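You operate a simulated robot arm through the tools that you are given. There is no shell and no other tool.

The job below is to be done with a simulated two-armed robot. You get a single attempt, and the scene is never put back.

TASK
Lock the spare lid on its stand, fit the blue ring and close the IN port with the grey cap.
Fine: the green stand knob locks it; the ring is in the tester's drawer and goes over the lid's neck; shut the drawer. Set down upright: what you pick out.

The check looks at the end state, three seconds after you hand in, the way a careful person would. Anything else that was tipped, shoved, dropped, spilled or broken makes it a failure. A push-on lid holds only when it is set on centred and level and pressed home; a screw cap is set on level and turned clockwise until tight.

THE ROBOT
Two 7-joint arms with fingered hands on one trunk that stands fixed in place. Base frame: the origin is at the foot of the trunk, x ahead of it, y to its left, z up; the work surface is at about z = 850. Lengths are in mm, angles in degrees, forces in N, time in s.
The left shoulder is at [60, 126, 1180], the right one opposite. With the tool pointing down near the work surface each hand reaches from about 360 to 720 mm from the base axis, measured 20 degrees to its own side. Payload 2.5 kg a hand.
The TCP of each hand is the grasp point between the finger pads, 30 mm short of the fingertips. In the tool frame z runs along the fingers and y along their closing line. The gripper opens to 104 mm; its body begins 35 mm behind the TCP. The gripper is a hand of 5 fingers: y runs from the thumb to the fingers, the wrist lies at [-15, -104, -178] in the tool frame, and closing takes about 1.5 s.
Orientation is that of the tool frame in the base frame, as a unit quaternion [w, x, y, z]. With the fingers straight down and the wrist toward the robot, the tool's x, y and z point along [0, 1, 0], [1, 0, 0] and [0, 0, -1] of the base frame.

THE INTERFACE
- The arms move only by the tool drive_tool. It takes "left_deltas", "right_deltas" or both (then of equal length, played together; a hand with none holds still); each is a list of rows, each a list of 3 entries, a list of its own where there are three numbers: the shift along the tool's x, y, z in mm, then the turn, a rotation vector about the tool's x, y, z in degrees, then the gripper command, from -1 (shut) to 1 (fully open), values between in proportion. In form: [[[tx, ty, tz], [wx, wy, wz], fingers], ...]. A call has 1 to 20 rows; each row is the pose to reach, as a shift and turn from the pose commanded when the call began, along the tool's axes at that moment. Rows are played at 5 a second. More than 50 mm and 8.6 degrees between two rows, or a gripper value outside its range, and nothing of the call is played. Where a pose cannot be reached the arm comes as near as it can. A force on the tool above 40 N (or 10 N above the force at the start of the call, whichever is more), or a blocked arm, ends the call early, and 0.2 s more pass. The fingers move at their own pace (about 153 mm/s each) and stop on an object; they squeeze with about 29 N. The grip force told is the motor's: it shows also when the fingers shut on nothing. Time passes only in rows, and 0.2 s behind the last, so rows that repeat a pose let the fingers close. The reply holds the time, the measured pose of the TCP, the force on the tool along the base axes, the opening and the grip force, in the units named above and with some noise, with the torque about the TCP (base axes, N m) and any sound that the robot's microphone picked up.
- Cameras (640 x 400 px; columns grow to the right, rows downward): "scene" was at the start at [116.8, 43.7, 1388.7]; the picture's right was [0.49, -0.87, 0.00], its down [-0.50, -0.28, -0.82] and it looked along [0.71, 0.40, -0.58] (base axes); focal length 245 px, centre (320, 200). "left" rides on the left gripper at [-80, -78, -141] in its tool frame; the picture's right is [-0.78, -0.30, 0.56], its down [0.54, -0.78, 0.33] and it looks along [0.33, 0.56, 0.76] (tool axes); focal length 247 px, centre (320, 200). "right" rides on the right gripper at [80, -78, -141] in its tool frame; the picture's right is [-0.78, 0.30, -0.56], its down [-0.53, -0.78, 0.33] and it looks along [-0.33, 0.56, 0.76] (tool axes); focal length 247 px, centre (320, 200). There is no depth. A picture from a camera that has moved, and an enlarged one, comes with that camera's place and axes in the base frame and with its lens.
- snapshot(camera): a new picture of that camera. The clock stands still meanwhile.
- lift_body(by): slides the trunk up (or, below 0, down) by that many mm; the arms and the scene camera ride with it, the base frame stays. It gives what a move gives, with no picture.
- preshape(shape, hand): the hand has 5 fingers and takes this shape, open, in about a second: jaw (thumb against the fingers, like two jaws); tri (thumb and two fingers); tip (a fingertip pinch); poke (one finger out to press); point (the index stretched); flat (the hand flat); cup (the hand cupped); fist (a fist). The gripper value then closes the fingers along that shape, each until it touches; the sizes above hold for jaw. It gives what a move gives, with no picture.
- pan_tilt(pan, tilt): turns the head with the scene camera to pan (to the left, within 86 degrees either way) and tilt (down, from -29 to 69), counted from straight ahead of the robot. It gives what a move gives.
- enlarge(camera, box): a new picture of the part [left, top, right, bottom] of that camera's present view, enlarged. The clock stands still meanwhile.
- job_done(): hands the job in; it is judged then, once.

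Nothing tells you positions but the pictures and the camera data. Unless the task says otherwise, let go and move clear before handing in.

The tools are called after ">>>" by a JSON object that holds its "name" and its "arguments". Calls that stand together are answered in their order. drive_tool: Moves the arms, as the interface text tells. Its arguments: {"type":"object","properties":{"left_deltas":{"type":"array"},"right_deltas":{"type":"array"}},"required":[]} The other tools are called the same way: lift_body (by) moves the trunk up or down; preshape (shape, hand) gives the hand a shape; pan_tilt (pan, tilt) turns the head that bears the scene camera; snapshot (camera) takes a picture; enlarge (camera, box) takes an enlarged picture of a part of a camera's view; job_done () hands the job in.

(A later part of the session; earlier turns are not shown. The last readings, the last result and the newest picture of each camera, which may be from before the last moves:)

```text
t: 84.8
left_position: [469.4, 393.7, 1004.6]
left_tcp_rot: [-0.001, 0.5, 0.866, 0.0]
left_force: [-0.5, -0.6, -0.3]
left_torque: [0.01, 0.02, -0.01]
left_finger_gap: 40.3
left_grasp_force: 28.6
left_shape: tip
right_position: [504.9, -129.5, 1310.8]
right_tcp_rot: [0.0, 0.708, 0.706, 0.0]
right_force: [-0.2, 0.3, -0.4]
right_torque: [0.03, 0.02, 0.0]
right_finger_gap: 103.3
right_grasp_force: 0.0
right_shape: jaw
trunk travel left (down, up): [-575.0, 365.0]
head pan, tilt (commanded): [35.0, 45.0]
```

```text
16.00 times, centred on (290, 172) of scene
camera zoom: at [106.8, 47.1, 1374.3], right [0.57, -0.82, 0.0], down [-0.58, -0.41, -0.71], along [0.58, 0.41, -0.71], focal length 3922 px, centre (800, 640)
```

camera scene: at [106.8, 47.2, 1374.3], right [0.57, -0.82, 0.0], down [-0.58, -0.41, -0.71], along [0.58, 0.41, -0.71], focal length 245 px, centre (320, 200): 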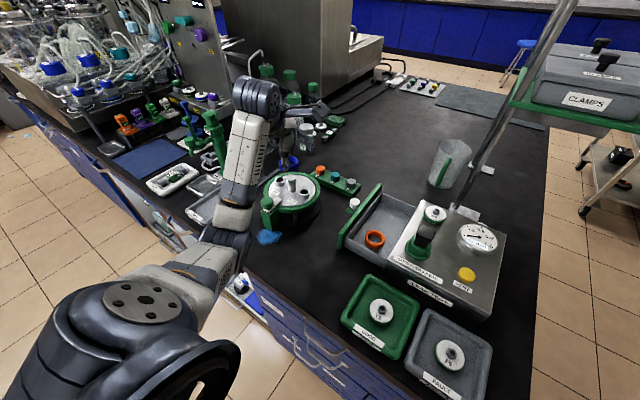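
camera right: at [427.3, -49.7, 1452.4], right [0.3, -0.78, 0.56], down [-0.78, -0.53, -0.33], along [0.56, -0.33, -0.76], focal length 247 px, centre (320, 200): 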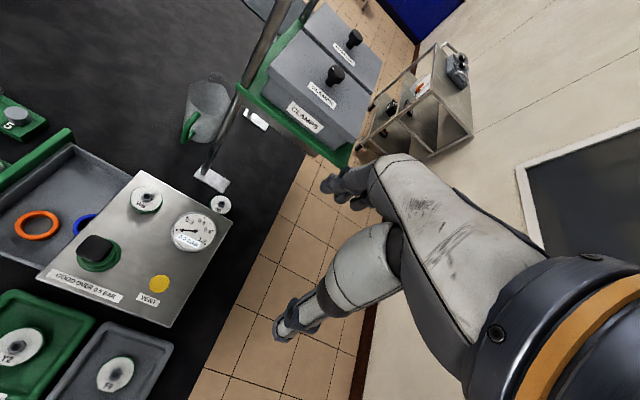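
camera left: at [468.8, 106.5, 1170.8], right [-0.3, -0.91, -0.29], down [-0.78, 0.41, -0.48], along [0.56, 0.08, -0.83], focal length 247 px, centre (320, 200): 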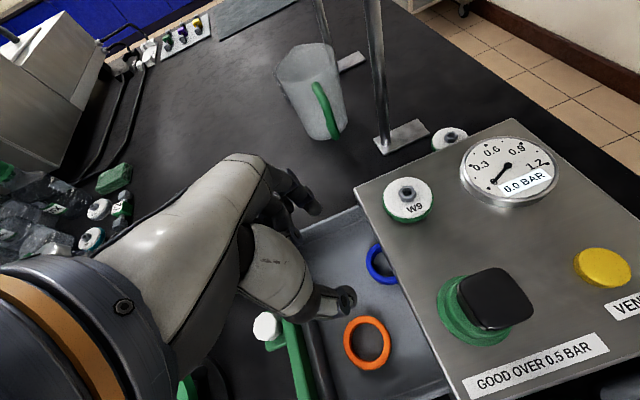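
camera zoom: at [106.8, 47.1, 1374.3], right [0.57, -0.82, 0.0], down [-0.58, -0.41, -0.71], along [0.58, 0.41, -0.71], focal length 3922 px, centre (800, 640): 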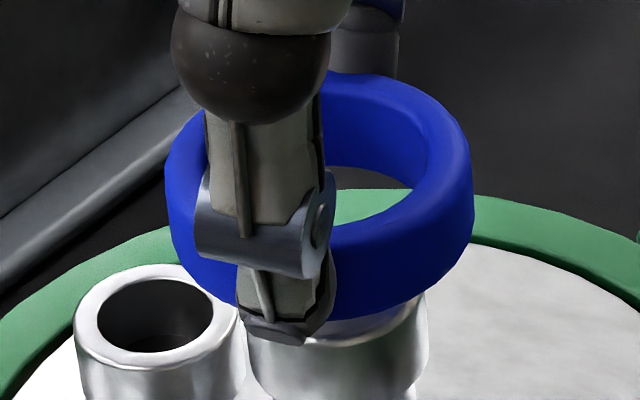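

Careful measurement shows the ring needs about +2 mm in x and +0.7 mm in y. I'll apply that and lower to just above the head, then recheck.

>>> {"name": "drive_tool", "arguments": {"left_deltas": [[[-0.4, 2.1, 0], [0, 0, 0], -0.3], [[-0.4, 2.1, 5], [0, 0, 0], -0.3], [[-0.4, 2.1, 9], [0, 0, 0], -0.3], [[-0.4, 2.1, 9], [0, 0, 0], -0.3]]}}

>>> {"name": "enlarge", "arguments": {"camera": "left", "box": [305, 205, 365, 265]}}

>>> {"name": "enlarge", "arguments": {"camera": "scene", "box": [275, 160, 305, 185]}}

```text
t: 85.8
left_position: [471.2, 393.9, 996.8]
left_tcp_rot: [-0.001, 0.5, 0.866, 0.001]
left_force: [0.5, -0.4, 0.2]
left_torque: [0.04, -0.02, -0.02]
left_finger_gap: 40.1
left_grasp_force: 29.1
left_shape: tip
right_position: [505.2, -131.1, 1311.3]
right_tcp_rot: [0.0, 0.707, 0.707, 0.0]
right_force: [0.1, -0.7, -0.6]
right_torque: [0.02, -0.03, -0.01]
right_finger_gap: 103.8
right_grasp_force: 0.1
right_shape: jaw
trunk travel left (down, up): [-575.0, 365.0]
head pan, tilt (commanded): [35.0, 45.0]
```

```text
6.67 times, centred on (335, 235) of left
camera zoom: at [444.1, 286.1, 1137.1], right [0.13, -0.82, -0.56], down [-0.94, 0.08, -0.33], along [0.31, 0.57, -0.76], focal length 1646 px, centre (220, -33)
```

zoom: 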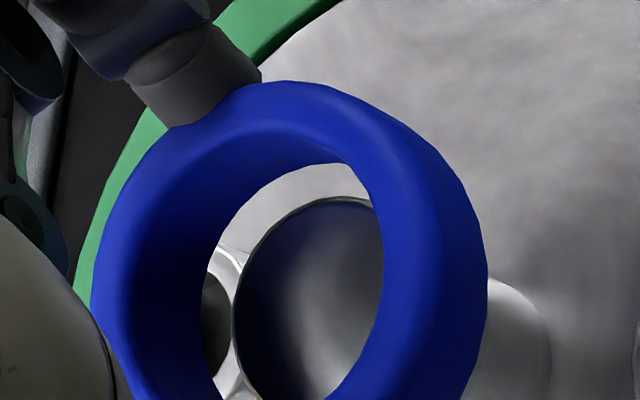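

```text
16.00 times, centred on (290, 172) of scene
camera zoom: at [106.8, 47.1, 1374.3], right [0.57, -0.82, 0.0], down [-0.58, -0.41, -0.71], along [0.58, 0.41, -0.71], focal length 3922 px, centre (800, 640)
```

zoom: 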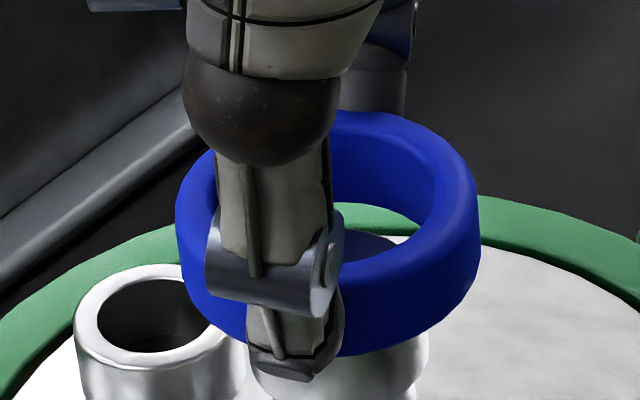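

Ring and neck now agree within about 0.3 mm in both views. I'll lower slowly over the head, watching the force.

>>> {"name": "drive_tool", "arguments": {"left_deltas": [[[0, 0, 3], [0, 0, 0], -0.3], [[0, 0, 6], [0, 0, 0], -0.3], [[0, 0, 9], [0, 0, 0], -0.3], [[0, 0, 12], [0, 0, 0], -0.3], [[0, 0, 12], [0, 0, 0], -0.3]]}}

>>> {"name": "enlarge", "arguments": {"camera": "left", "box": [305, 205, 365, 265]}}

>>> {"name": "enlarge", "arguments": {"camera": "scene", "box": [275, 160, 305, 185]}}

```text
t: 87.0
left_position: [472.0, 394.4, 984.3]
left_tcp_rot: [0.0, 0.5, 0.866, 0.0]
left_force: [-0.5, 0.7, -0.1]
left_torque: [0.02, -0.04, -0.04]
left_finger_gap: 40.1
left_grasp_force: 29.2
left_shape: tip
right_position: [503.7, -129.4, 1311.6]
right_tcp_rot: [0.0, 0.707, 0.707, 0.0]
right_force: [0.9, 0.2, 0.6]
right_torque: [0.0, -0.03, 0.04]
right_finger_gap: 103.5
right_grasp_force: 0.0
right_shape: jaw
trunk travel left (down, up): [-575.0, 365.0]
head pan, tilt (commanded): [35.0, 45.0]
```

```text
6.67 times, centred on (335, 235) of left
camera zoom: at [444.2, 286.6, 1125.2], right [0.13, -0.82, -0.56], down [-0.94, 0.08, -0.33], along [0.31, 0.57, -0.76], focal length 1646 px, centre (220, -33)
```

zoom: 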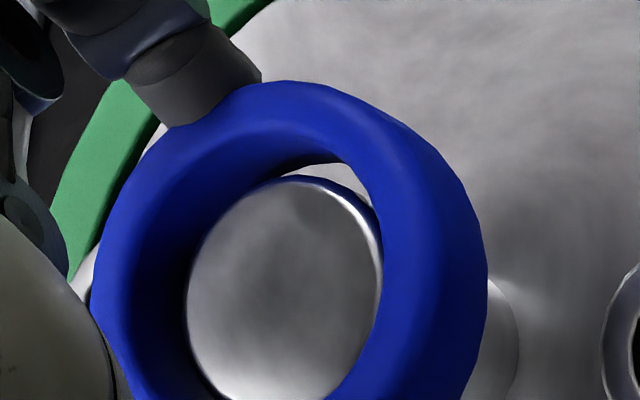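

```text
16.00 times, centred on (290, 172) of scene
camera zoom: at [106.8, 47.1, 1374.3], right [0.57, -0.82, 0.0], down [-0.58, -0.41, -0.71], along [0.58, 0.41, -0.71], focal length 3922 px, centre (800, 640)
```

zoom: 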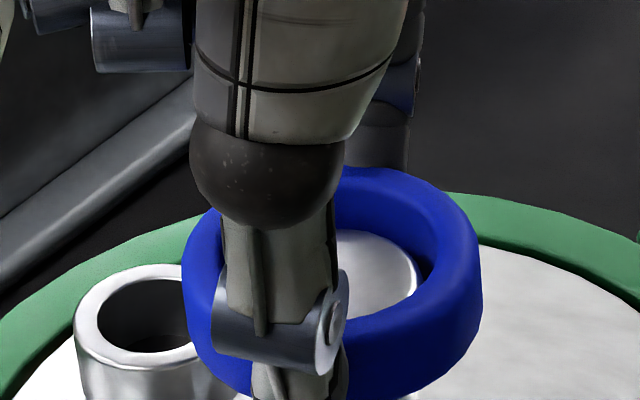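

The head is passing inside the ring with no contact force. I'll continue lowering.

>>> {"name": "drive_tool", "arguments": {"left_deltas": [[[0, 0, 3], [0, 0, 0], -0.3], [[0, 0, 6], [0, 0, 0], -0.3], [[0, 0, 9], [0, 0, 0], -0.3], [[0, 0, 12], [0, 0, 0], -0.3], [[0, 0, 15], [0, 0, 0], -0.3], [[0, 0, 18], [0, 0, 0], -0.3], [[0, 0, 18], [0, 0, 0], -0.3]]}}

>>> {"name": "enlarge", "arguments": {"camera": "left", "box": [295, 195, 375, 275]}}

>>> {"name": "enlarge", "arguments": {"camera": "scene", "box": [270, 160, 310, 195]}}

```text
t: 88.6
left_position: [471.7, 394.1, 967.5]
left_tcp_rot: [-0.002, 0.5, 0.866, 0.001]
left_force: [-0.3, 0.6, 0.1]
left_torque: [0.0, 0.07, -0.01]
left_finger_gap: 40.2
left_grasp_force: 28.9
left_shape: tip
right_position: [505.9, -129.8, 1311.4]
right_tcp_rot: [0.0, 0.707, 0.707, 0.0]
right_force: [0.4, 0.1, 0.3]
right_torque: [0.02, -0.01, 0.01]
right_finger_gap: 103.5
right_grasp_force: 0.1
right_shape: jaw
trunk travel left (down, up): [-575.0, 365.0]
head pan, tilt (commanded): [35.0, 45.0]
```

```text
5.00 times, centred on (335, 235) of left
camera zoom: at [444.7, 286.5, 1107.5], right [0.13, -0.82, -0.56], down [-0.94, 0.08, -0.33], along [0.31, 0.57, -0.76], focal length 1235 px, centre (245, 25)
```

zoom: 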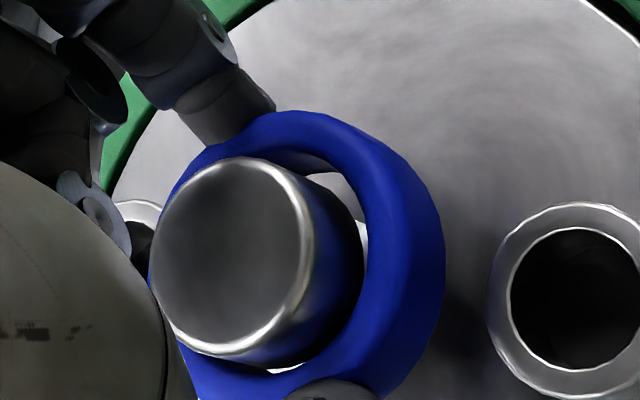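

```text
11.43 times, centred on (290, 178) of scene
camera zoom: at [106.8, 47.1, 1374.3], right [0.57, -0.82, 0.0], down [-0.58, -0.41, -0.71], along [0.58, 0.41, -0.71], focal length 2801 px, centre (663, 457)
```

zoom: 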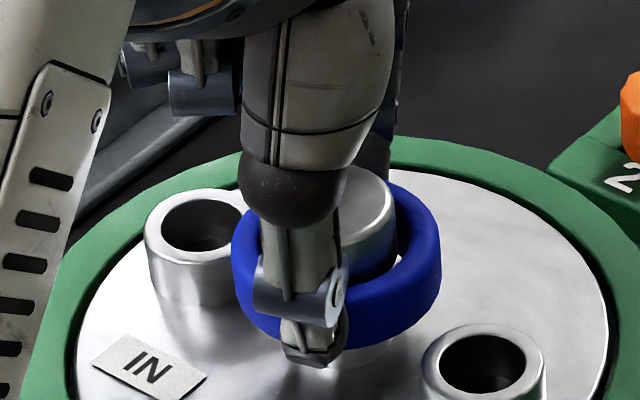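

The ring is around the neck. I'll lower the rest of the way until it touches the lid.

>>> {"name": "drive_tool", "arguments": {"left_deltas": [[[0, 0, 3], [0, 0, 0], -0.3], [[0, 0, 6], [0, 0, 0], -0.3], [[0, 0, 9], [0, 0, 0], -0.3], [[0, 0, 12], [0, 0, 0], -0.3], [[0, 0, 14], [0, 0, 0], -0.3], [[0, 0, 14], [0, 0, 0], -0.3]]}}

>>> {"name": "enlarge", "arguments": {"camera": "left", "box": [295, 195, 375, 275]}}

>>> {"name": "enlarge", "arguments": {"camera": "scene", "box": [270, 160, 310, 195]}}

```text
t: 90.0
left_position: [471.7, 394.4, 952.5]
left_tcp_rot: [0.0, 0.5, 0.866, 0.001]
left_force: [0.1, 0.1, -0.3]
left_torque: [-0.02, -0.01, 0.01]
left_finger_gap: 40.0
left_grasp_force: 29.0
left_shape: tip
right_position: [504.1, -131.1, 1310.5]
right_tcp_rot: [0.0, 0.707, 0.708, 0.001]
right_force: [0.0, -0.6, -0.1]
right_torque: [0.02, -0.02, 0.01]
right_finger_gap: 103.5
right_grasp_force: 0.2
right_shape: jaw
trunk travel left (down, up): [-575.0, 365.0]
head pan, tilt (commanded): [35.0, 45.0]
```

```text
5.00 times, centred on (335, 235) of left
camera zoom: at [444.7, 286.0, 1093.6], right [0.13, -0.82, -0.56], down [-0.94, 0.08, -0.33], along [0.31, 0.57, -0.76], focal length 1235 px, centre (245, 25)
```

zoom: 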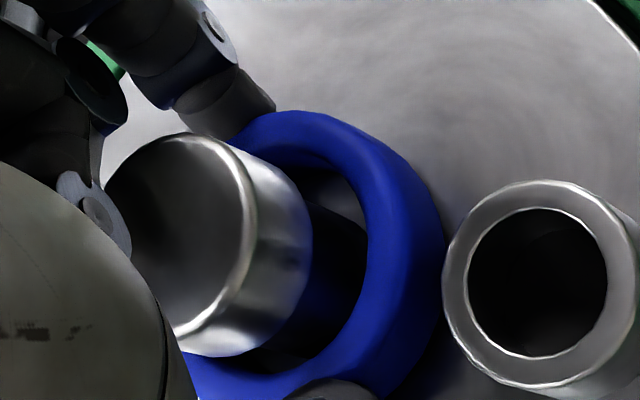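

```text
11.43 times, centred on (290, 178) of scene
camera zoom: at [106.8, 47.2, 1374.3], right [0.57, -0.82, 0.0], down [-0.58, -0.41, -0.71], along [0.58, 0.41, -0.71], focal length 2801 px, centre (663, 457)
```

zoom: 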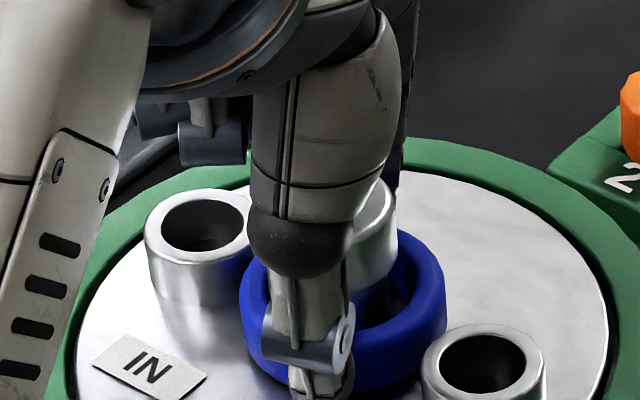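

>>> {"name": "drive_tool", "arguments": {"left_deltas": [[[0, 0, 1], [0, 0, 0], -0.3], [[0, 0, 2], [0, 0, 0], -0.3], [[0, 0, 3], [0, 0, 0], -0.3], [[0, 0, 3], [0, 0, 0], -0.3]]}}

>>> {"name": "enlarge", "arguments": {"camera": "left", "box": [295, 195, 375, 275]}}

>>> {"name": "enlarge", "arguments": {"camera": "scene", "box": [270, 165, 310, 200]}}

```text
t: 91.0
left_position: [471.7, 393.9, 951.8]
left_tcp_rot: [0.003, 0.5, 0.866, 0.004]
left_force: [-1.7, -1.2, 14.8]
left_torque: [0.15, -0.08, 0.0]
left_finger_gap: 40.7
left_grasp_force: 29.0
left_shape: tip
right_position: [504.6, -131.8, 1312.1]
right_tcp_rot: [0.0, 0.708, 0.706, 0.002]
right_force: [-0.4, -0.4, -0.1]
right_torque: [0.0, 0.01, 0.03]
right_finger_gap: 103.4
right_grasp_force: 0.1
right_shape: jaw
trunk travel left (down, up): [-575.0, 365.0]
head pan, tilt (commanded): [35.0, 45.0]
```

```text
5.00 times, centred on (335, 235) of left
camera zoom: at [443.2, 285.9, 1092.3], right [0.14, -0.82, -0.56], down [-0.94, 0.08, -0.34], along [0.32, 0.57, -0.76], focal length 1235 px, centre (245, 25)
```

zoom: 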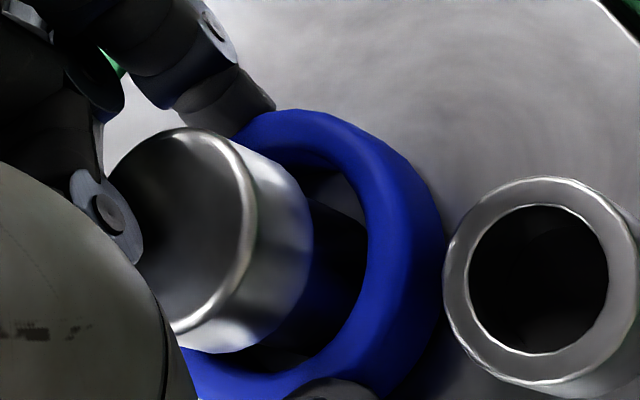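

```text
11.43 times, centred on (290, 182) of scene
camera zoom: at [105.4, 45.9, 1374.7], right [0.57, -0.82, 0.0], down [-0.58, -0.4, -0.71], along [0.58, 0.41, -0.71], focal length 2801 px, centre (663, 400)
```

zoom: 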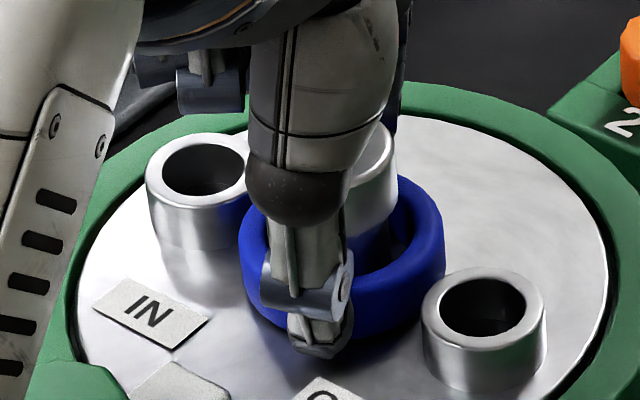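

The ring has touched down on the lid (15 N). I'll ease off 1.5 mm and release gently.

>>> {"name": "drive_tool", "arguments": {"left_deltas": [[[0, 0, -1.5], [0, 0, 0], -0.27], [[0, 0, -1.5], [0, 0, 0], -0.25], [[0, 0, -1.5], [0, 0, 0], -0.23], [[0, 0, -1.5], [0, 0, 0], -0.22], [[0, 0, -1.5], [0, 0, 0], -0.21], [[0, 0, -1.5], [0, 0, 0], -0.2], [[0, 0, -1.5], [0, 0, 0], -0.19], [[0, 0, -1.5], [0, 0, 0], -0.18], [[0, 0, -1.5], [0, 0, 0], -0.17], [[0, 0, -1.5], [0, 0, 0], -0.16], [[0, 0, -1.5], [0, 0, 0], -0.15], [[0, 0, -1.5], [0, 0, 0], -0.14], [[0, 0, -1.5], [0, 0, 0], -0.13], [[0, 0, -1.5], [0, 0, 0], -0.12], [[0, 0, -1.5], [0, 0, 0], -0.11], [[0, 0, -1.5], [0, 0, 0], -0.1], [[0, 0, -1.5], [0, 0, 0], -0.08], [[0, 0, -1.5], [0, 0, 0], -0.05], [[0, 0, -1.5], [0, 0, 0], 0], [[0, 0, -1.5], [0, 0, 0], 0.1]]}}

>>> {"name": "enlarge", "arguments": {"camera": "left", "box": [295, 195, 375, 275]}}

>>> {"name": "enlarge", "arguments": {"camera": "scene", "box": [270, 165, 310, 200]}}

```text
t: 95.2
left_position: [471.6, 394.2, 952.6]
left_tcp_rot: [0.002, 0.501, 0.865, 0.002]
left_force: [0.3, 3.8, 19.7]
left_torque: [0.26, -0.12, 0.03]
left_finger_gap: 57.0
left_grasp_force: 0.0
left_shape: tip
right_position: [502.8, -131.4, 1311.6]
right_tcp_rot: [0.0, 0.707, 0.707, 0.001]
right_force: [0.1, 0.3, -0.1]
right_torque: [0.01, 0.01, -0.01]
right_finger_gap: 103.8
right_grasp_force: 0.1
right_shape: jaw
trunk travel left (down, up): [-575.0, 365.0]
head pan, tilt (commanded): [35.0, 45.0]
```

```text
5.00 times, centred on (335, 235) of left
camera zoom: at [443.1, 285.8, 1093.1], right [0.13, -0.82, -0.56], down [-0.94, 0.08, -0.34], along [0.32, 0.57, -0.76], focal length 1235 px, centre (245, 25)
```

zoom: 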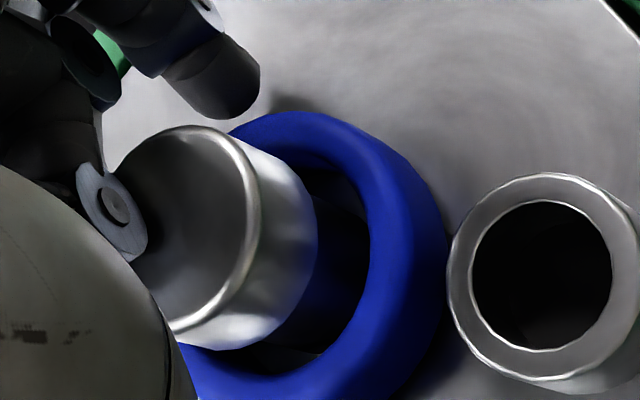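

```text
11.43 times, centred on (290, 182) of scene
camera zoom: at [105.0, 46.0, 1374.6], right [0.57, -0.82, 0.0], down [-0.58, -0.4, -0.71], along [0.58, 0.41, -0.71], focal length 2801 px, centre (663, 400)
```

zoom: 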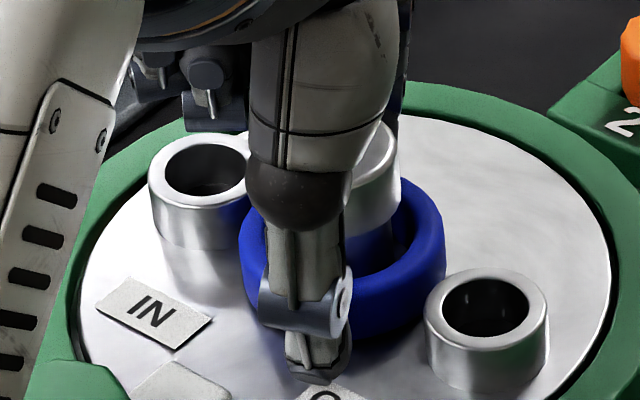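

The ring is released; the remaining upward force is a curled finger resting on the neck's head. I'll rise straight up now.

>>> {"name": "drive_tool", "arguments": {"left_deltas": [[[0, 0, -3], [0, 0, 0], 0.1], [[0, 0, -10], [0, 0, 0], 0.1], [[0, 0, -25], [0, 0, 0], 0.1], [[0, 0, -50], [0, 0, 0], 0.1], [[0, 0, -80], [0, 0, 0], 0.1], [[0, 0, -110], [0, 0, 0], 0.1], [[0, 0, -110], [0, 0, 0], 0.1]]}}

>>> {"name": "snapshot", "arguments": {"camera": "left"}}

>>> {"name": "enlarge", "arguments": {"camera": "left", "box": [330, 180, 450, 300]}}

>>> {"name": "enlarge", "arguments": {"camera": "scene", "box": [250, 150, 330, 230]}}

```text
t: 96.8
left_position: [471.8, 392.1, 1060.8]
left_tcp_rot: [-0.001, 0.5, 0.866, 0.001]
left_force: [-0.3, 0.3, -0.9]
left_torque: [0.02, 0.01, 0.01]
left_finger_gap: 56.6
left_grasp_force: 0.0
left_shape: tip
right_position: [504.8, -130.6, 1312.1]
right_tcp_rot: [0.0, 0.707, 0.707, 0.0]
right_force: [-0.2, -0.8, -0.7]
right_torque: [0.01, -0.02, -0.02]
right_finger_gap: 103.5
right_grasp_force: 0.2
right_shape: jaw
trunk travel left (down, up): [-575.0, 365.0]
head pan, tilt (commanded): [35.0, 45.0]
```

```text
taken
camera left: at [444.9, 285.0, 1202.2], right [0.13, -0.82, -0.56], down [-0.94, 0.08, -0.33], along [0.31, 0.57, -0.76], focal length 247 px, centre (320, 200)
```

left: 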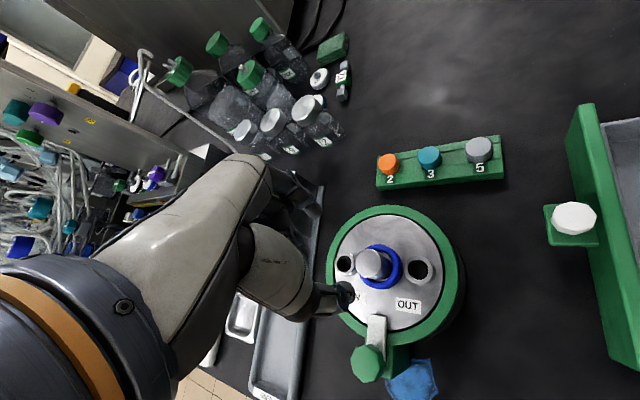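

```text
3.33 times, centred on (390, 240) of left
camera zoom: at [444.9, 285.0, 1202.2], right [0.13, -0.82, -0.56], down [-0.94, 0.08, -0.33], along [0.31, 0.57, -0.76], focal length 823 px, centre (87, 67)
```

zoom: 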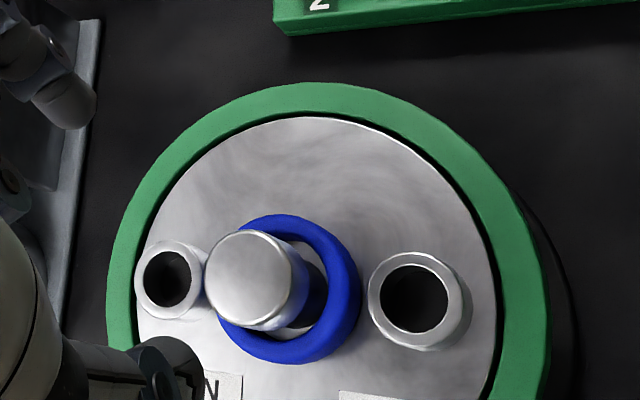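

```text
5.00 times, centred on (290, 190) of scene
camera zoom: at [106.8, 47.2, 1374.3], right [0.57, -0.82, 0.0], down [-0.58, -0.41, -0.71], along [0.58, 0.41, -0.71], focal length 1226 px, centre (470, 250)
```

zoom: 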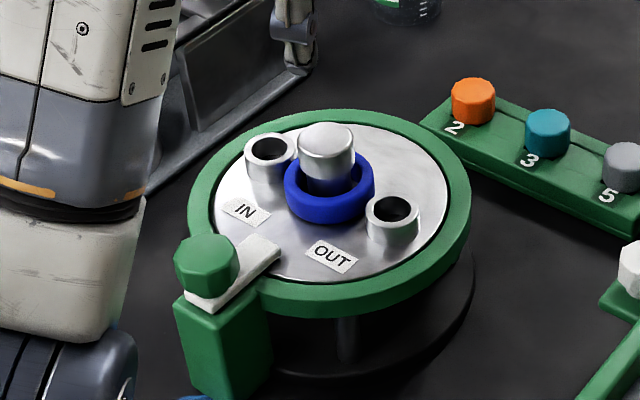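

The blue ring now lies flat on the lid around the neck. Next is the grey cap: I'll move above it on the rack, turning the hand back to 0°.

>>> {"name": "drive_tool", "arguments": {"left_deltas": [[[-27, 13, 0], [0, 0, 5], 0.1], [[-54, 25, 5], [0, 0, 10], 0], [[-80, 38, 10], [0, 0, 15], 0], [[-107, 51, 20], [0, 0, 20], -0.1], [[-134, 63, 35], [0, 0, 25], -0.1], [[-160.5, 76, 55], [0, 0, 30], -0.1], [[-160.5, 76, 55], [0, 0, 30], -0.1]]}}

>>> {"name": "snapshot", "arguments": {"camera": "left"}}

>>> {"name": "enlarge", "arguments": {"camera": "left", "box": [280, 180, 400, 300]}}

>>> {"name": "enlarge", "arguments": {"camera": "scene", "box": [310, 130, 390, 210]}}

```text
t: 98.4
left_position: [619.2, 290.5, 1005.8]
left_tcp_rot: [-0.001, 0.708, 0.706, 0.002]
left_force: [-0.6, -1.0, 0.1]
left_torque: [-0.04, 0.04, -0.01]
left_finger_gap: 47.1
left_grasp_force: 0.1
left_shape: tip
right_position: [505.0, -129.8, 1311.5]
right_tcp_rot: [0.0, 0.706, 0.708, 0.0]
right_force: [-0.7, -0.3, 0.8]
right_torque: [-0.02, 0.01, 0.0]
right_finger_gap: 103.8
right_grasp_force: 0.1
right_shape: jaw
trunk travel left (down, up): [-575.0, 365.0]
head pan, tilt (commanded): [35.0, 45.0]
```

```text
taken
camera left: at [540.8, 210.6, 1146.9], right [-0.3, -0.77, -0.56], down [-0.78, 0.54, -0.33], along [0.56, 0.33, -0.76], focal length 247 px, centre (320, 200)
```

left: 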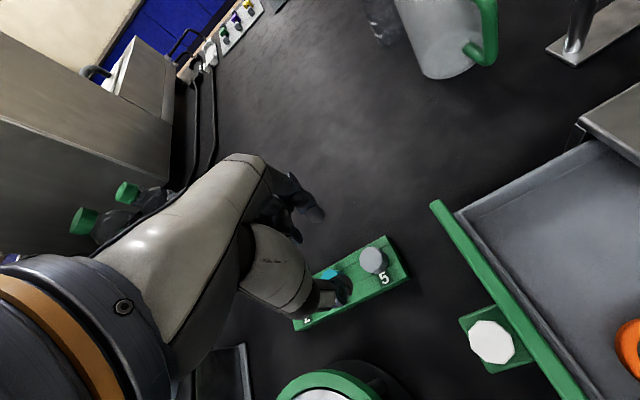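

```text
3.33 times, centred on (340, 240) of left
camera zoom: at [540.8, 210.6, 1146.9], right [-0.3, -0.77, -0.56], down [-0.78, 0.54, -0.33], along [0.56, 0.33, -0.76], focal length 823 px, centre (253, 67)
```

zoom: 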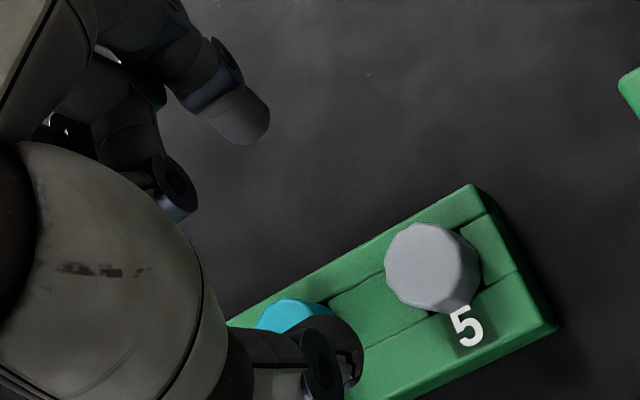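

```text
5.00 times, centred on (350, 170) of scene
camera zoom: at [106.7, 47.2, 1374.4], right [0.57, -0.82, 0.0], down [-0.58, -0.41, -0.71], along [0.58, 0.41, -0.71], focal length 1226 px, centre (170, 350)
```

zoom: 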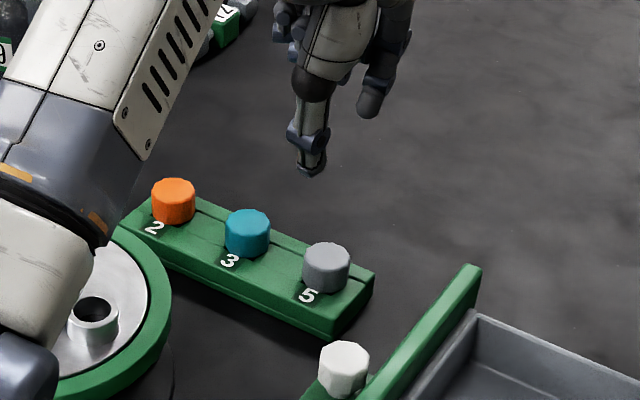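

>>> {"name": "drive_tool", "arguments": {"left_deltas": [[[0.5, 4, 20], [0, 0, 0], -0.1], [[0.5, 4, 40], [0, 0, 0], -0.1], [[0.5, 4, 55], [0, 0, 0], -0.1], [[0.5, 4, 55], [0, 0, 0], -0.1]]}}

>>> {"name": "enlarge", "arguments": {"camera": "left", "box": [280, 190, 400, 310]}}

>>> {"name": "enlarge", "arguments": {"camera": "scene", "box": [335, 150, 375, 200]}}

```text
t: 99.4
left_position: [622.7, 293.1, 950.6]
left_tcp_rot: [0.0, 0.707, 0.707, 0.001]
left_force: [0.3, 0.0, -0.7]
left_torque: [-0.01, 0.0, 0.01]
left_finger_gap: 47.2
left_grasp_force: 0.0
left_shape: tip
right_position: [505.3, -129.9, 1312.5]
right_tcp_rot: [0.0, 0.707, 0.707, 0.0]
right_force: [-0.3, 0.5, 0.6]
right_torque: [0.0, -0.01, 0.01]
right_finger_gap: 103.3
right_grasp_force: 0.1
right_shape: jaw
trunk travel left (down, up): [-575.0, 365.0]
head pan, tilt (commanded): [35.0, 45.0]
```

```text
3.33 times, centred on (340, 250) of left
camera zoom: at [544.9, 212.9, 1091.7], right [-0.3, -0.78, -0.56], down [-0.78, 0.54, -0.33], along [0.56, 0.33, -0.76], focal length 823 px, centre (253, 33)
```

zoom: 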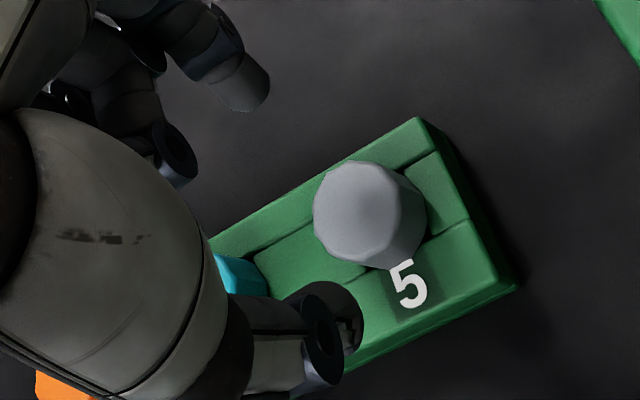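

```text
8.00 times, centred on (355, 175) of scene
camera zoom: at [106.8, 47.1, 1374.3], right [0.57, -0.82, 0.0], down [-0.58, -0.41, -0.71], along [0.58, 0.41, -0.71], focal length 1961 px, centre (40, 400)
```

zoom: 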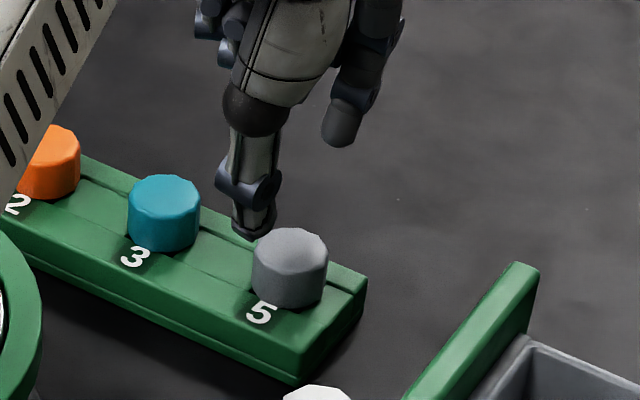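

The grey cap is at about (622.5, 291), 28 mm across, with its top at about 892. I'll come down around it and close gently.

>>> {"name": "drive_tool", "arguments": {"left_deltas": [[[-2, 0, 12], [0, 0, 0], -0.1], [[-2, 0, 25], [0, 0, 0], -0.1], [[-2, 0, 37], [0, 0, 0], -0.1], [[-2, 0, 43], [0, 0, 0], -0.1], [[-2, 0, 43], [0, 0, 0], -0.1]]}}

>>> {"name": "enlarge", "arguments": {"camera": "left", "box": [280, 190, 400, 310]}}

>>> {"name": "enlarge", "arguments": {"camera": "scene", "box": [335, 150, 375, 200]}}

```text
t: 100.6
left_position: [622.9, 292.2, 906.8]
left_tcp_rot: [0.0, 0.708, 0.707, 0.001]
left_force: [0.4, 0.8, -0.8]
left_torque: [-0.02, -0.01, 0.01]
left_finger_gap: 47.3
left_grasp_force: 0.1
left_shape: tip
right_position: [505.1, -130.2, 1310.6]
right_tcp_rot: [0.0, 0.707, 0.707, 0.0]
right_force: [-1.0, 0.3, -0.2]
right_torque: [-0.02, -0.03, 0.04]
right_finger_gap: 103.7
right_grasp_force: 0.1
right_shape: jaw
trunk travel left (down, up): [-575.0, 365.0]
head pan, tilt (commanded): [35.0, 45.0]
```

```text
3.33 times, centred on (340, 250) of left
camera zoom: at [545.0, 211.7, 1048.5], right [-0.3, -0.78, -0.56], down [-0.78, 0.54, -0.33], along [0.56, 0.33, -0.76], focal length 823 px, centre (253, 33)
```

zoom: 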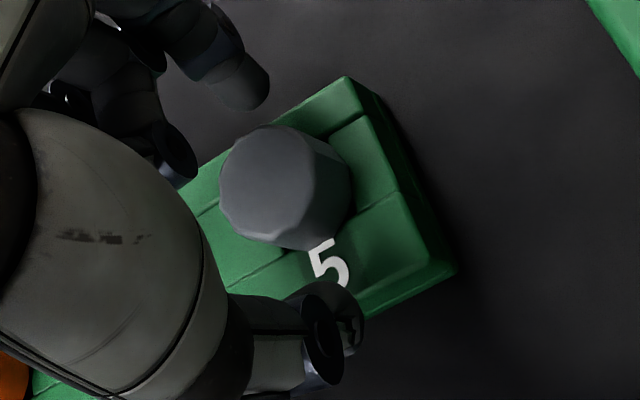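

```text
8.00 times, centred on (355, 175) of scene
camera zoom: at [106.8, 47.1, 1374.3], right [0.57, -0.82, 0.0], down [-0.58, -0.41, -0.71], along [0.58, 0.41, -0.71], focal length 1961 px, centre (40, 400)
```

zoom: 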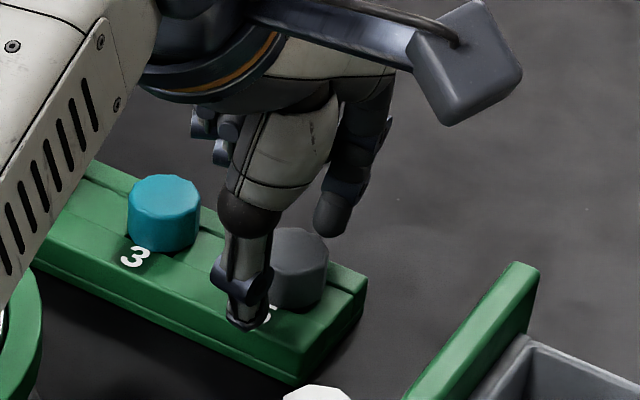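

>>> {"name": "drive_tool", "arguments": {"left_deltas": [[[-1, 0, 0], [0, 0, 0], -0.25], [[-1, 0, 0], [0, 0, 0], -0.4], [[-1, 0, 0], [0, 0, 0], -0.5], [[-1, 0, 0], [0, 0, 0], -0.56], [[-1, 0, 0], [0, 0, 0], -0.6], [[-1, 0, 0], [0, 0, 0], -0.65], [[-1, 0, 0], [0, 0, 0], -0.7], [[-1, 0, 0], [0, 0, 0], -0.75], [[-1, 0, 0], [0, 0, 0], -0.75]]}}

>>> {"name": "enlarge", "arguments": {"camera": "left", "box": [280, 190, 400, 310]}}

>>> {"name": "enlarge", "arguments": {"camera": "scene", "box": [335, 150, 375, 200]}}

```text
t: 102.6
left_position: [622.6, 291.5, 908.8]
left_tcp_rot: [0.0, 0.707, 0.707, 0.001]
left_force: [0.7, -0.2, 0.7]
left_torque: [-0.01, -0.01, -0.01]
left_finger_gap: 20.6
left_grasp_force: 29.0
left_shape: tip
right_position: [503.7, -130.2, 1311.2]
right_tcp_rot: [0.0, 0.707, 0.707, 0.0]
right_force: [0.4, 0.4, 0.1]
right_torque: [-0.03, -0.02, 0.01]
right_finger_gap: 103.5
right_grasp_force: 0.0
right_shape: jaw
trunk travel left (down, up): [-575.0, 365.0]
head pan, tilt (commanded): [35.0, 45.0]
```

```text
3.33 times, centred on (340, 250) of left
camera zoom: at [544.4, 211.0, 1049.1], right [-0.3, -0.78, -0.56], down [-0.78, 0.54, -0.33], along [0.56, 0.33, -0.76], focal length 823 px, centre (253, 33)
```

zoom: 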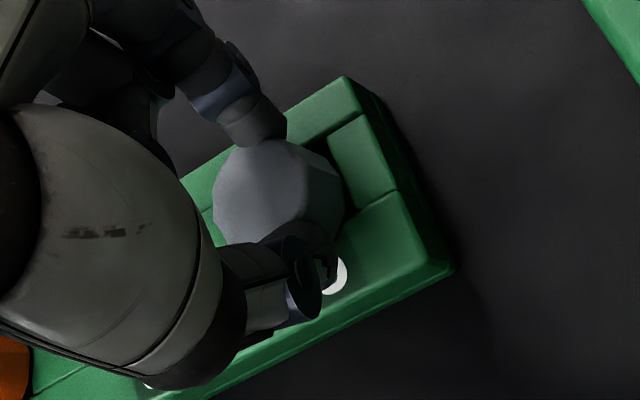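

```text
8.00 times, centred on (355, 175) of scene
camera zoom: at [106.8, 47.1, 1374.3], right [0.57, -0.82, 0.0], down [-0.58, -0.41, -0.71], along [0.58, 0.41, -0.71], focal length 1961 px, centre (40, 400)
```

zoom: 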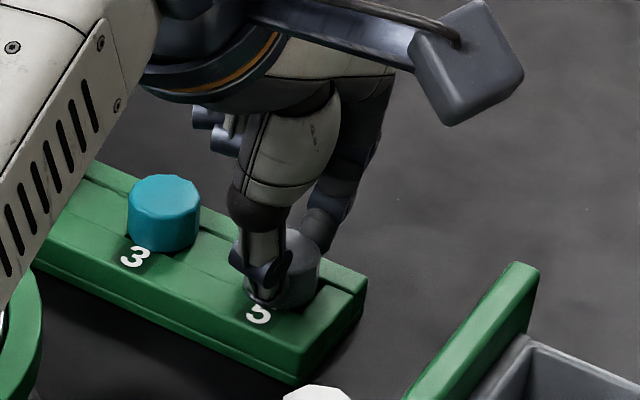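

The cap is gripped at 29 N. I'll lift it and check its shape and level.

>>> {"name": "drive_tool", "arguments": {"left_deltas": [[[0, 0, -5], [0, 0, 0], -0.8], [[0, 0, -15], [0, 0, 0], -0.8], [[0, 0, -35], [0, 0, 0], -0.8], [[0, 0, -60], [0, 0, 0], -0.8], [[0, 0, -90], [0, 0, 0], -0.8], [[0, 0, -110], [0, 0, 0], -0.8], [[0, 0, -110], [0, 0, 0], -0.8]]}}

>>> {"name": "enlarge", "arguments": {"camera": "left", "box": [290, 200, 370, 280]}}

>>> {"name": "enlarge", "arguments": {"camera": "scene", "box": [335, 100, 385, 200]}}

>>> {"name": "enlarge", "arguments": {"camera": "right", "box": [0, 0, 110, 130]}}

```text
t: 104.2
left_position: [620.9, 290.5, 1018.9]
left_tcp_rot: [-0.001, 0.708, 0.706, 0.0]
left_force: [0.3, 0.3, 1.7]
left_torque: [0.0, 0.01, 0.01]
left_finger_gap: 21.2
left_grasp_force: 28.9
left_shape: tip
right_position: [505.6, -130.7, 1311.1]
right_tcp_rot: [0.0, 0.707, 0.707, 0.0]
right_force: [-0.3, -0.1, -1.0]
right_torque: [0.03, 0.0, -0.01]
right_finger_gap: 103.7
right_grasp_force: 0.1
right_shape: jaw
trunk travel left (down, up): [-575.0, 365.0]
head pan, tilt (commanded): [35.0, 45.0]
```

```text
5.00 times, centred on (330, 240) of left
camera zoom: at [544.1, 209.1, 1159.3], right [-0.3, -0.77, -0.56], down [-0.78, 0.54, -0.33], along [0.56, 0.33, -0.76], focal length 1235 px, centre (270, 0)
```

zoom: 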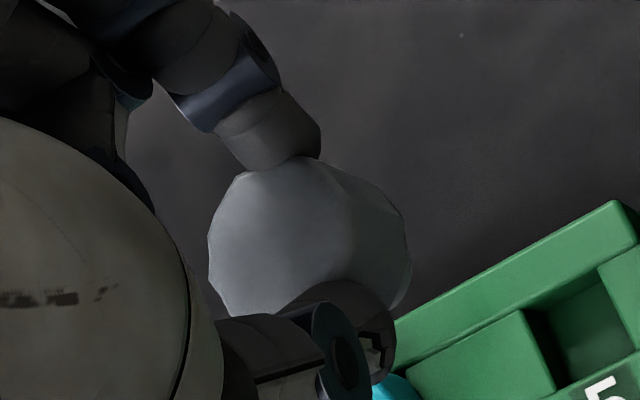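

```text
4.00 times, centred on (360, 150) of scene
camera zoom: at [106.9, 47.2, 1374.3], right [0.57, -0.82, 0.0], down [-0.58, -0.41, -0.71], along [0.58, 0.41, -0.71], focal length 980 px, centre (160, 400)
```

zoom: 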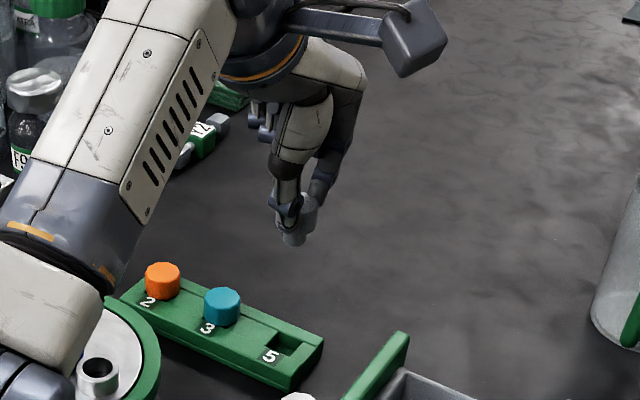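

```text
3.08 times, centred on (55, 65) of right
camera zoom: at [427.4, -49.6, 1452.4], right [0.3, -0.78, 0.56], down [-0.78, -0.53, -0.33], along [0.56, -0.33, -0.76], focal length 760 px, centre (1135, 615)
```

zoom: 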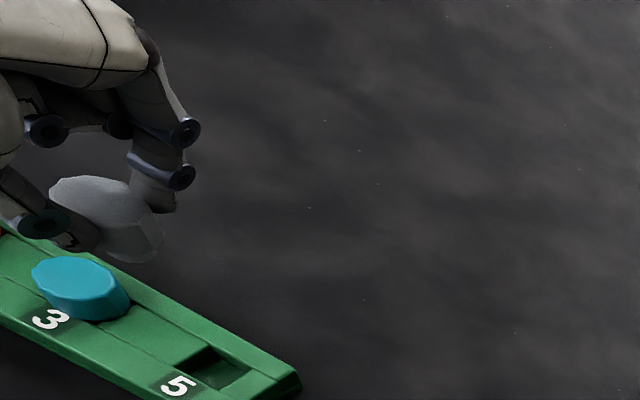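

>>> {"name": "enlarge", "arguments": {"camera": "scene", "box": [383, 140, 403, 165]}}

>>> {"name": "enlarge", "arguments": {"camera": "scene", "box": [385, 143, 405, 163]}}

>>> {"name": "enlarge", "arguments": {"camera": "right", "box": [0, 20, 40, 60]}}

```text
16.00 times, centred on (393, 152) of scene
camera zoom: at [106.9, 47.2, 1374.3], right [0.57, -0.82, 0.0], down [-0.58, -0.41, -0.71], along [0.58, 0.41, -0.71], focal length 3922 px, centre (-848, 960)
```

zoom: 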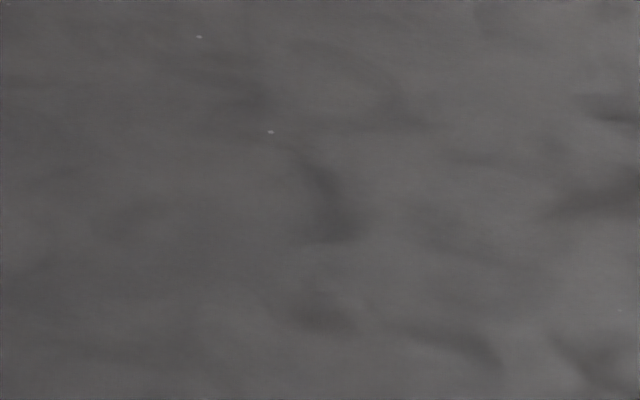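

```text
16.00 times, centred on (395, 153) of scene
camera zoom: at [106.9, 47.2, 1374.3], right [0.57, -0.82, 0.0], down [-0.58, -0.41, -0.71], along [0.58, 0.41, -0.71], focal length 3922 px, centre (-880, 952)
```

zoom: 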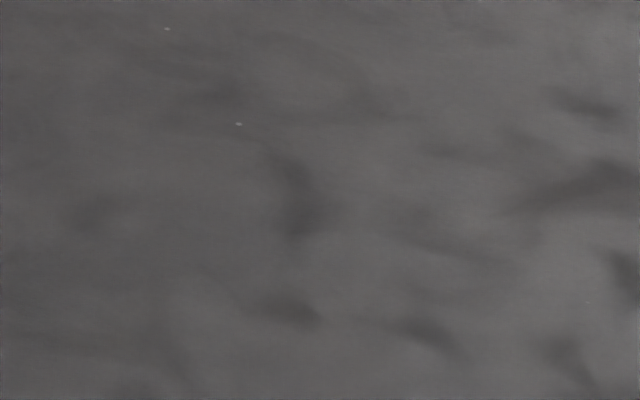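

```text
10.00 times, centred on (20, 40) of right
camera zoom: at [427.4, -49.6, 1452.4], right [0.3, -0.78, 0.56], down [-0.78, -0.53, -0.33], along [0.56, -0.33, -0.76], focal length 2470 px, centre (3320, 1800)
```

zoom: 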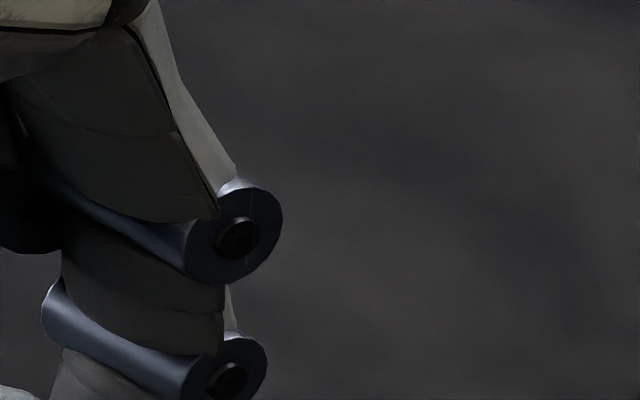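

>>> {"name": "enlarge", "arguments": {"camera": "scene", "box": [343, 143, 367, 165]}}

>>> {"name": "enlarge", "arguments": {"camera": "right", "box": [0, 50, 30, 90]}}

```text
16.00 times, centred on (355, 154) of scene
camera zoom: at [106.9, 47.2, 1374.3], right [0.57, -0.82, 0.0], down [-0.58, -0.41, -0.71], along [0.58, 0.41, -0.71], focal length 3922 px, centre (-240, 936)
```

zoom: 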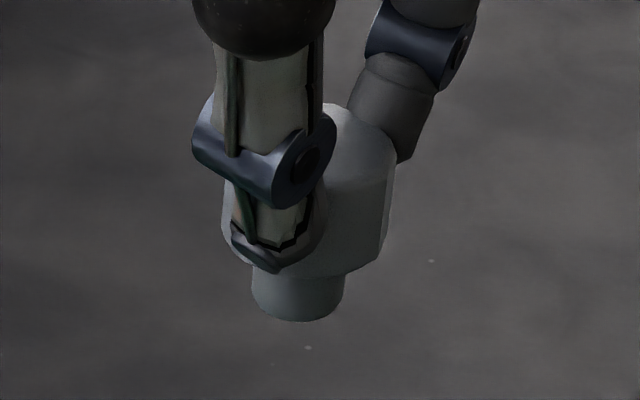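

```text
10.00 times, centred on (15, 70) of right
camera zoom: at [427.4, -49.6, 1452.4], right [0.3, -0.78, 0.56], down [-0.78, -0.53, -0.33], along [0.56, -0.33, -0.76], focal length 2470 px, centre (3370, 1500)
```

zoom: 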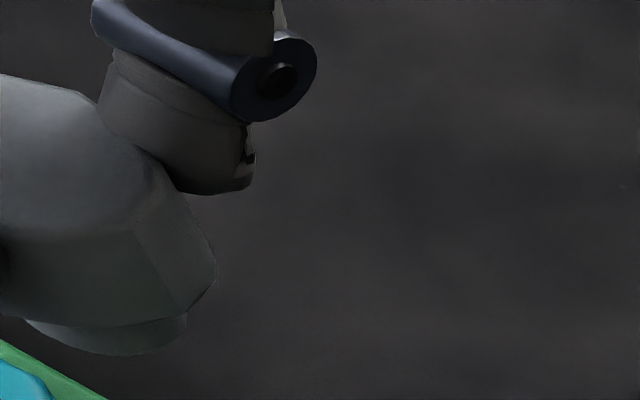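

The cap is a plug: a 28–30 mm head with a roughly 16 mm stem underneath, and it is held nearly level. It is a push-in fit for the port's bore, so I'll carry it above the IN port.

>>> {"name": "drive_tool", "arguments": {"left_deltas": [[[10, -10, -15], [0, 0, 0], -0.8], [[30, -31, -25], [0, 0, 0], -0.8], [[53, -55, -25], [0, 0, 0], -0.8], [[76, -79, -25], [0, 0, 0], -0.8], [[99, -103, -25], [0, 0, 0], -0.8], [[122, -127, -25], [0, 0, 0], -0.8], [[140, -145, -20], [0, 0, 0], -0.8], [[144.3, -149.6, -15], [0, 0, 0], -0.8], [[144.3, -149.6, -15], [0, 0, 0], -0.8]]}}

>>> {"name": "enlarge", "arguments": {"camera": "left", "box": [280, 190, 400, 290]}}

>>> {"name": "enlarge", "arguments": {"camera": "scene", "box": [250, 130, 320, 200]}}

```text
t: 106.2
left_position: [472.8, 435.9, 1034.8]
left_tcp_rot: [-0.001, 0.708, 0.706, 0.0]
left_force: [0.2, -0.5, -0.5]
left_torque: [-0.02, -0.03, 0.02]
left_finger_gap: 20.7
left_grasp_force: 28.9
left_shape: tip
right_position: [505.1, -130.3, 1312.3]
right_tcp_rot: [0.001, 0.707, 0.707, -0.001]
right_force: [-0.8, -0.3, -0.1]
right_torque: [0.0, -0.05, -0.01]
right_finger_gap: 103.4
right_grasp_force: 0.1
right_shape: jaw
trunk travel left (down, up): [-575.0, 365.0]
head pan, tilt (commanded): [35.0, 45.0]
```

```text
4.00 times, centred on (340, 240) of left
camera zoom: at [395.5, 355.4, 1175.5], right [-0.3, -0.77, -0.56], down [-0.78, 0.54, -0.33], along [0.56, 0.33, -0.76], focal length 988 px, centre (240, 40)
```

zoom: 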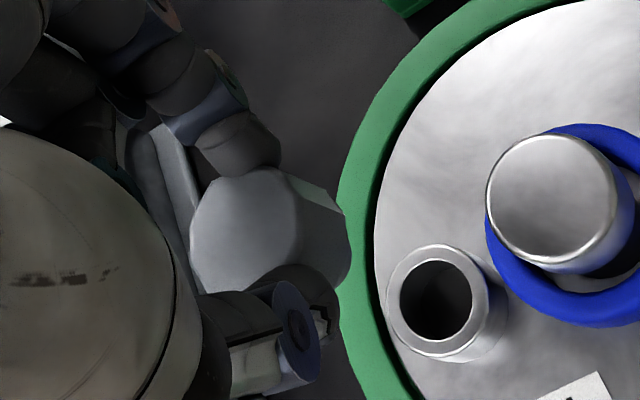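

```text
5.71 times, centred on (285, 165) of scene
camera zoom: at [106.8, 47.2, 1374.3], right [0.57, -0.82, 0.0], down [-0.58, -0.41, -0.71], along [0.58, 0.41, -0.71], focal length 1400 px, centre (520, 400)
```

zoom: 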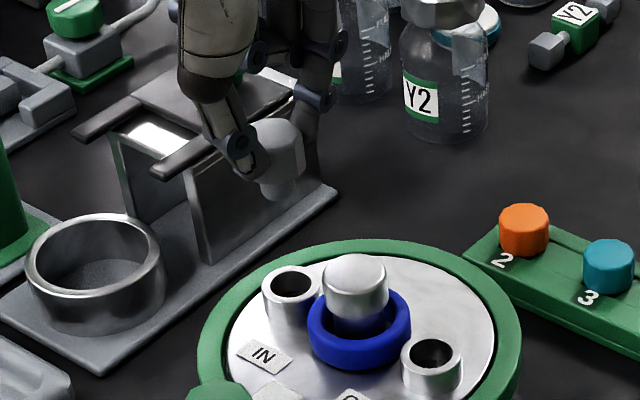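

The port and cap are both in view. I'll zoom for an exact offset measurement.

>>> {"name": "enlarge", "arguments": {"camera": "left", "box": [320, 215, 370, 265]}}

>>> {"name": "enlarge", "arguments": {"camera": "left", "box": [360, 230, 410, 280]}}

>>> {"name": "enlarge", "arguments": {"camera": "scene", "box": [265, 145, 305, 190]}}

```text
8.00 times, centred on (345, 240) of left
camera zoom: at [395.5, 355.4, 1175.5], right [-0.3, -0.77, -0.56], down [-0.78, 0.54, -0.33], along [0.56, 0.33, -0.76], focal length 1976 px, centre (120, -120)
```

zoom: 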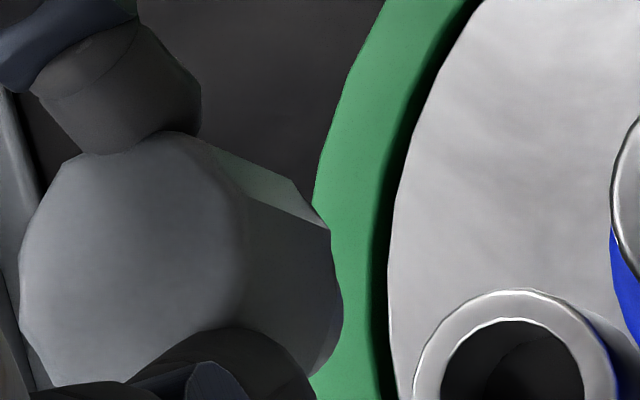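

```text
8.00 times, centred on (385, 255) of left
camera zoom: at [395.5, 355.4, 1175.5], right [-0.3, -0.77, -0.56], down [-0.78, 0.54, -0.33], along [0.56, 0.33, -0.76], focal length 1976 px, centre (-200, -240)
```

zoom: 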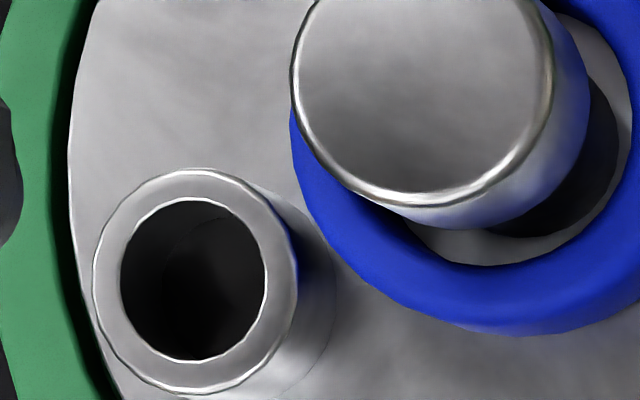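

```text
8.89 times, centred on (285, 168) of scene
camera zoom: at [106.8, 47.2, 1374.3], right [0.57, -0.82, 0.0], down [-0.58, -0.41, -0.71], along [0.58, 0.41, -0.71], focal length 2179 px, centre (631, 489)
```

zoom: 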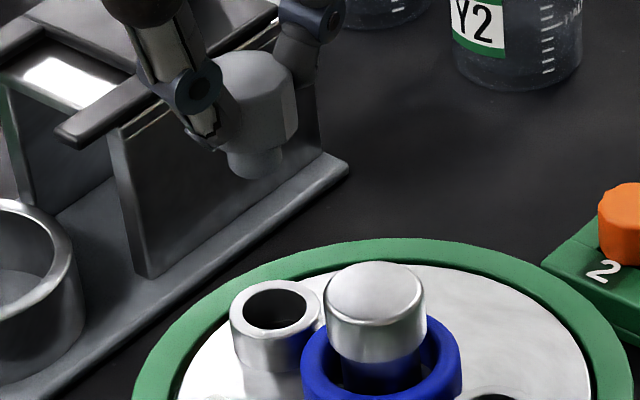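

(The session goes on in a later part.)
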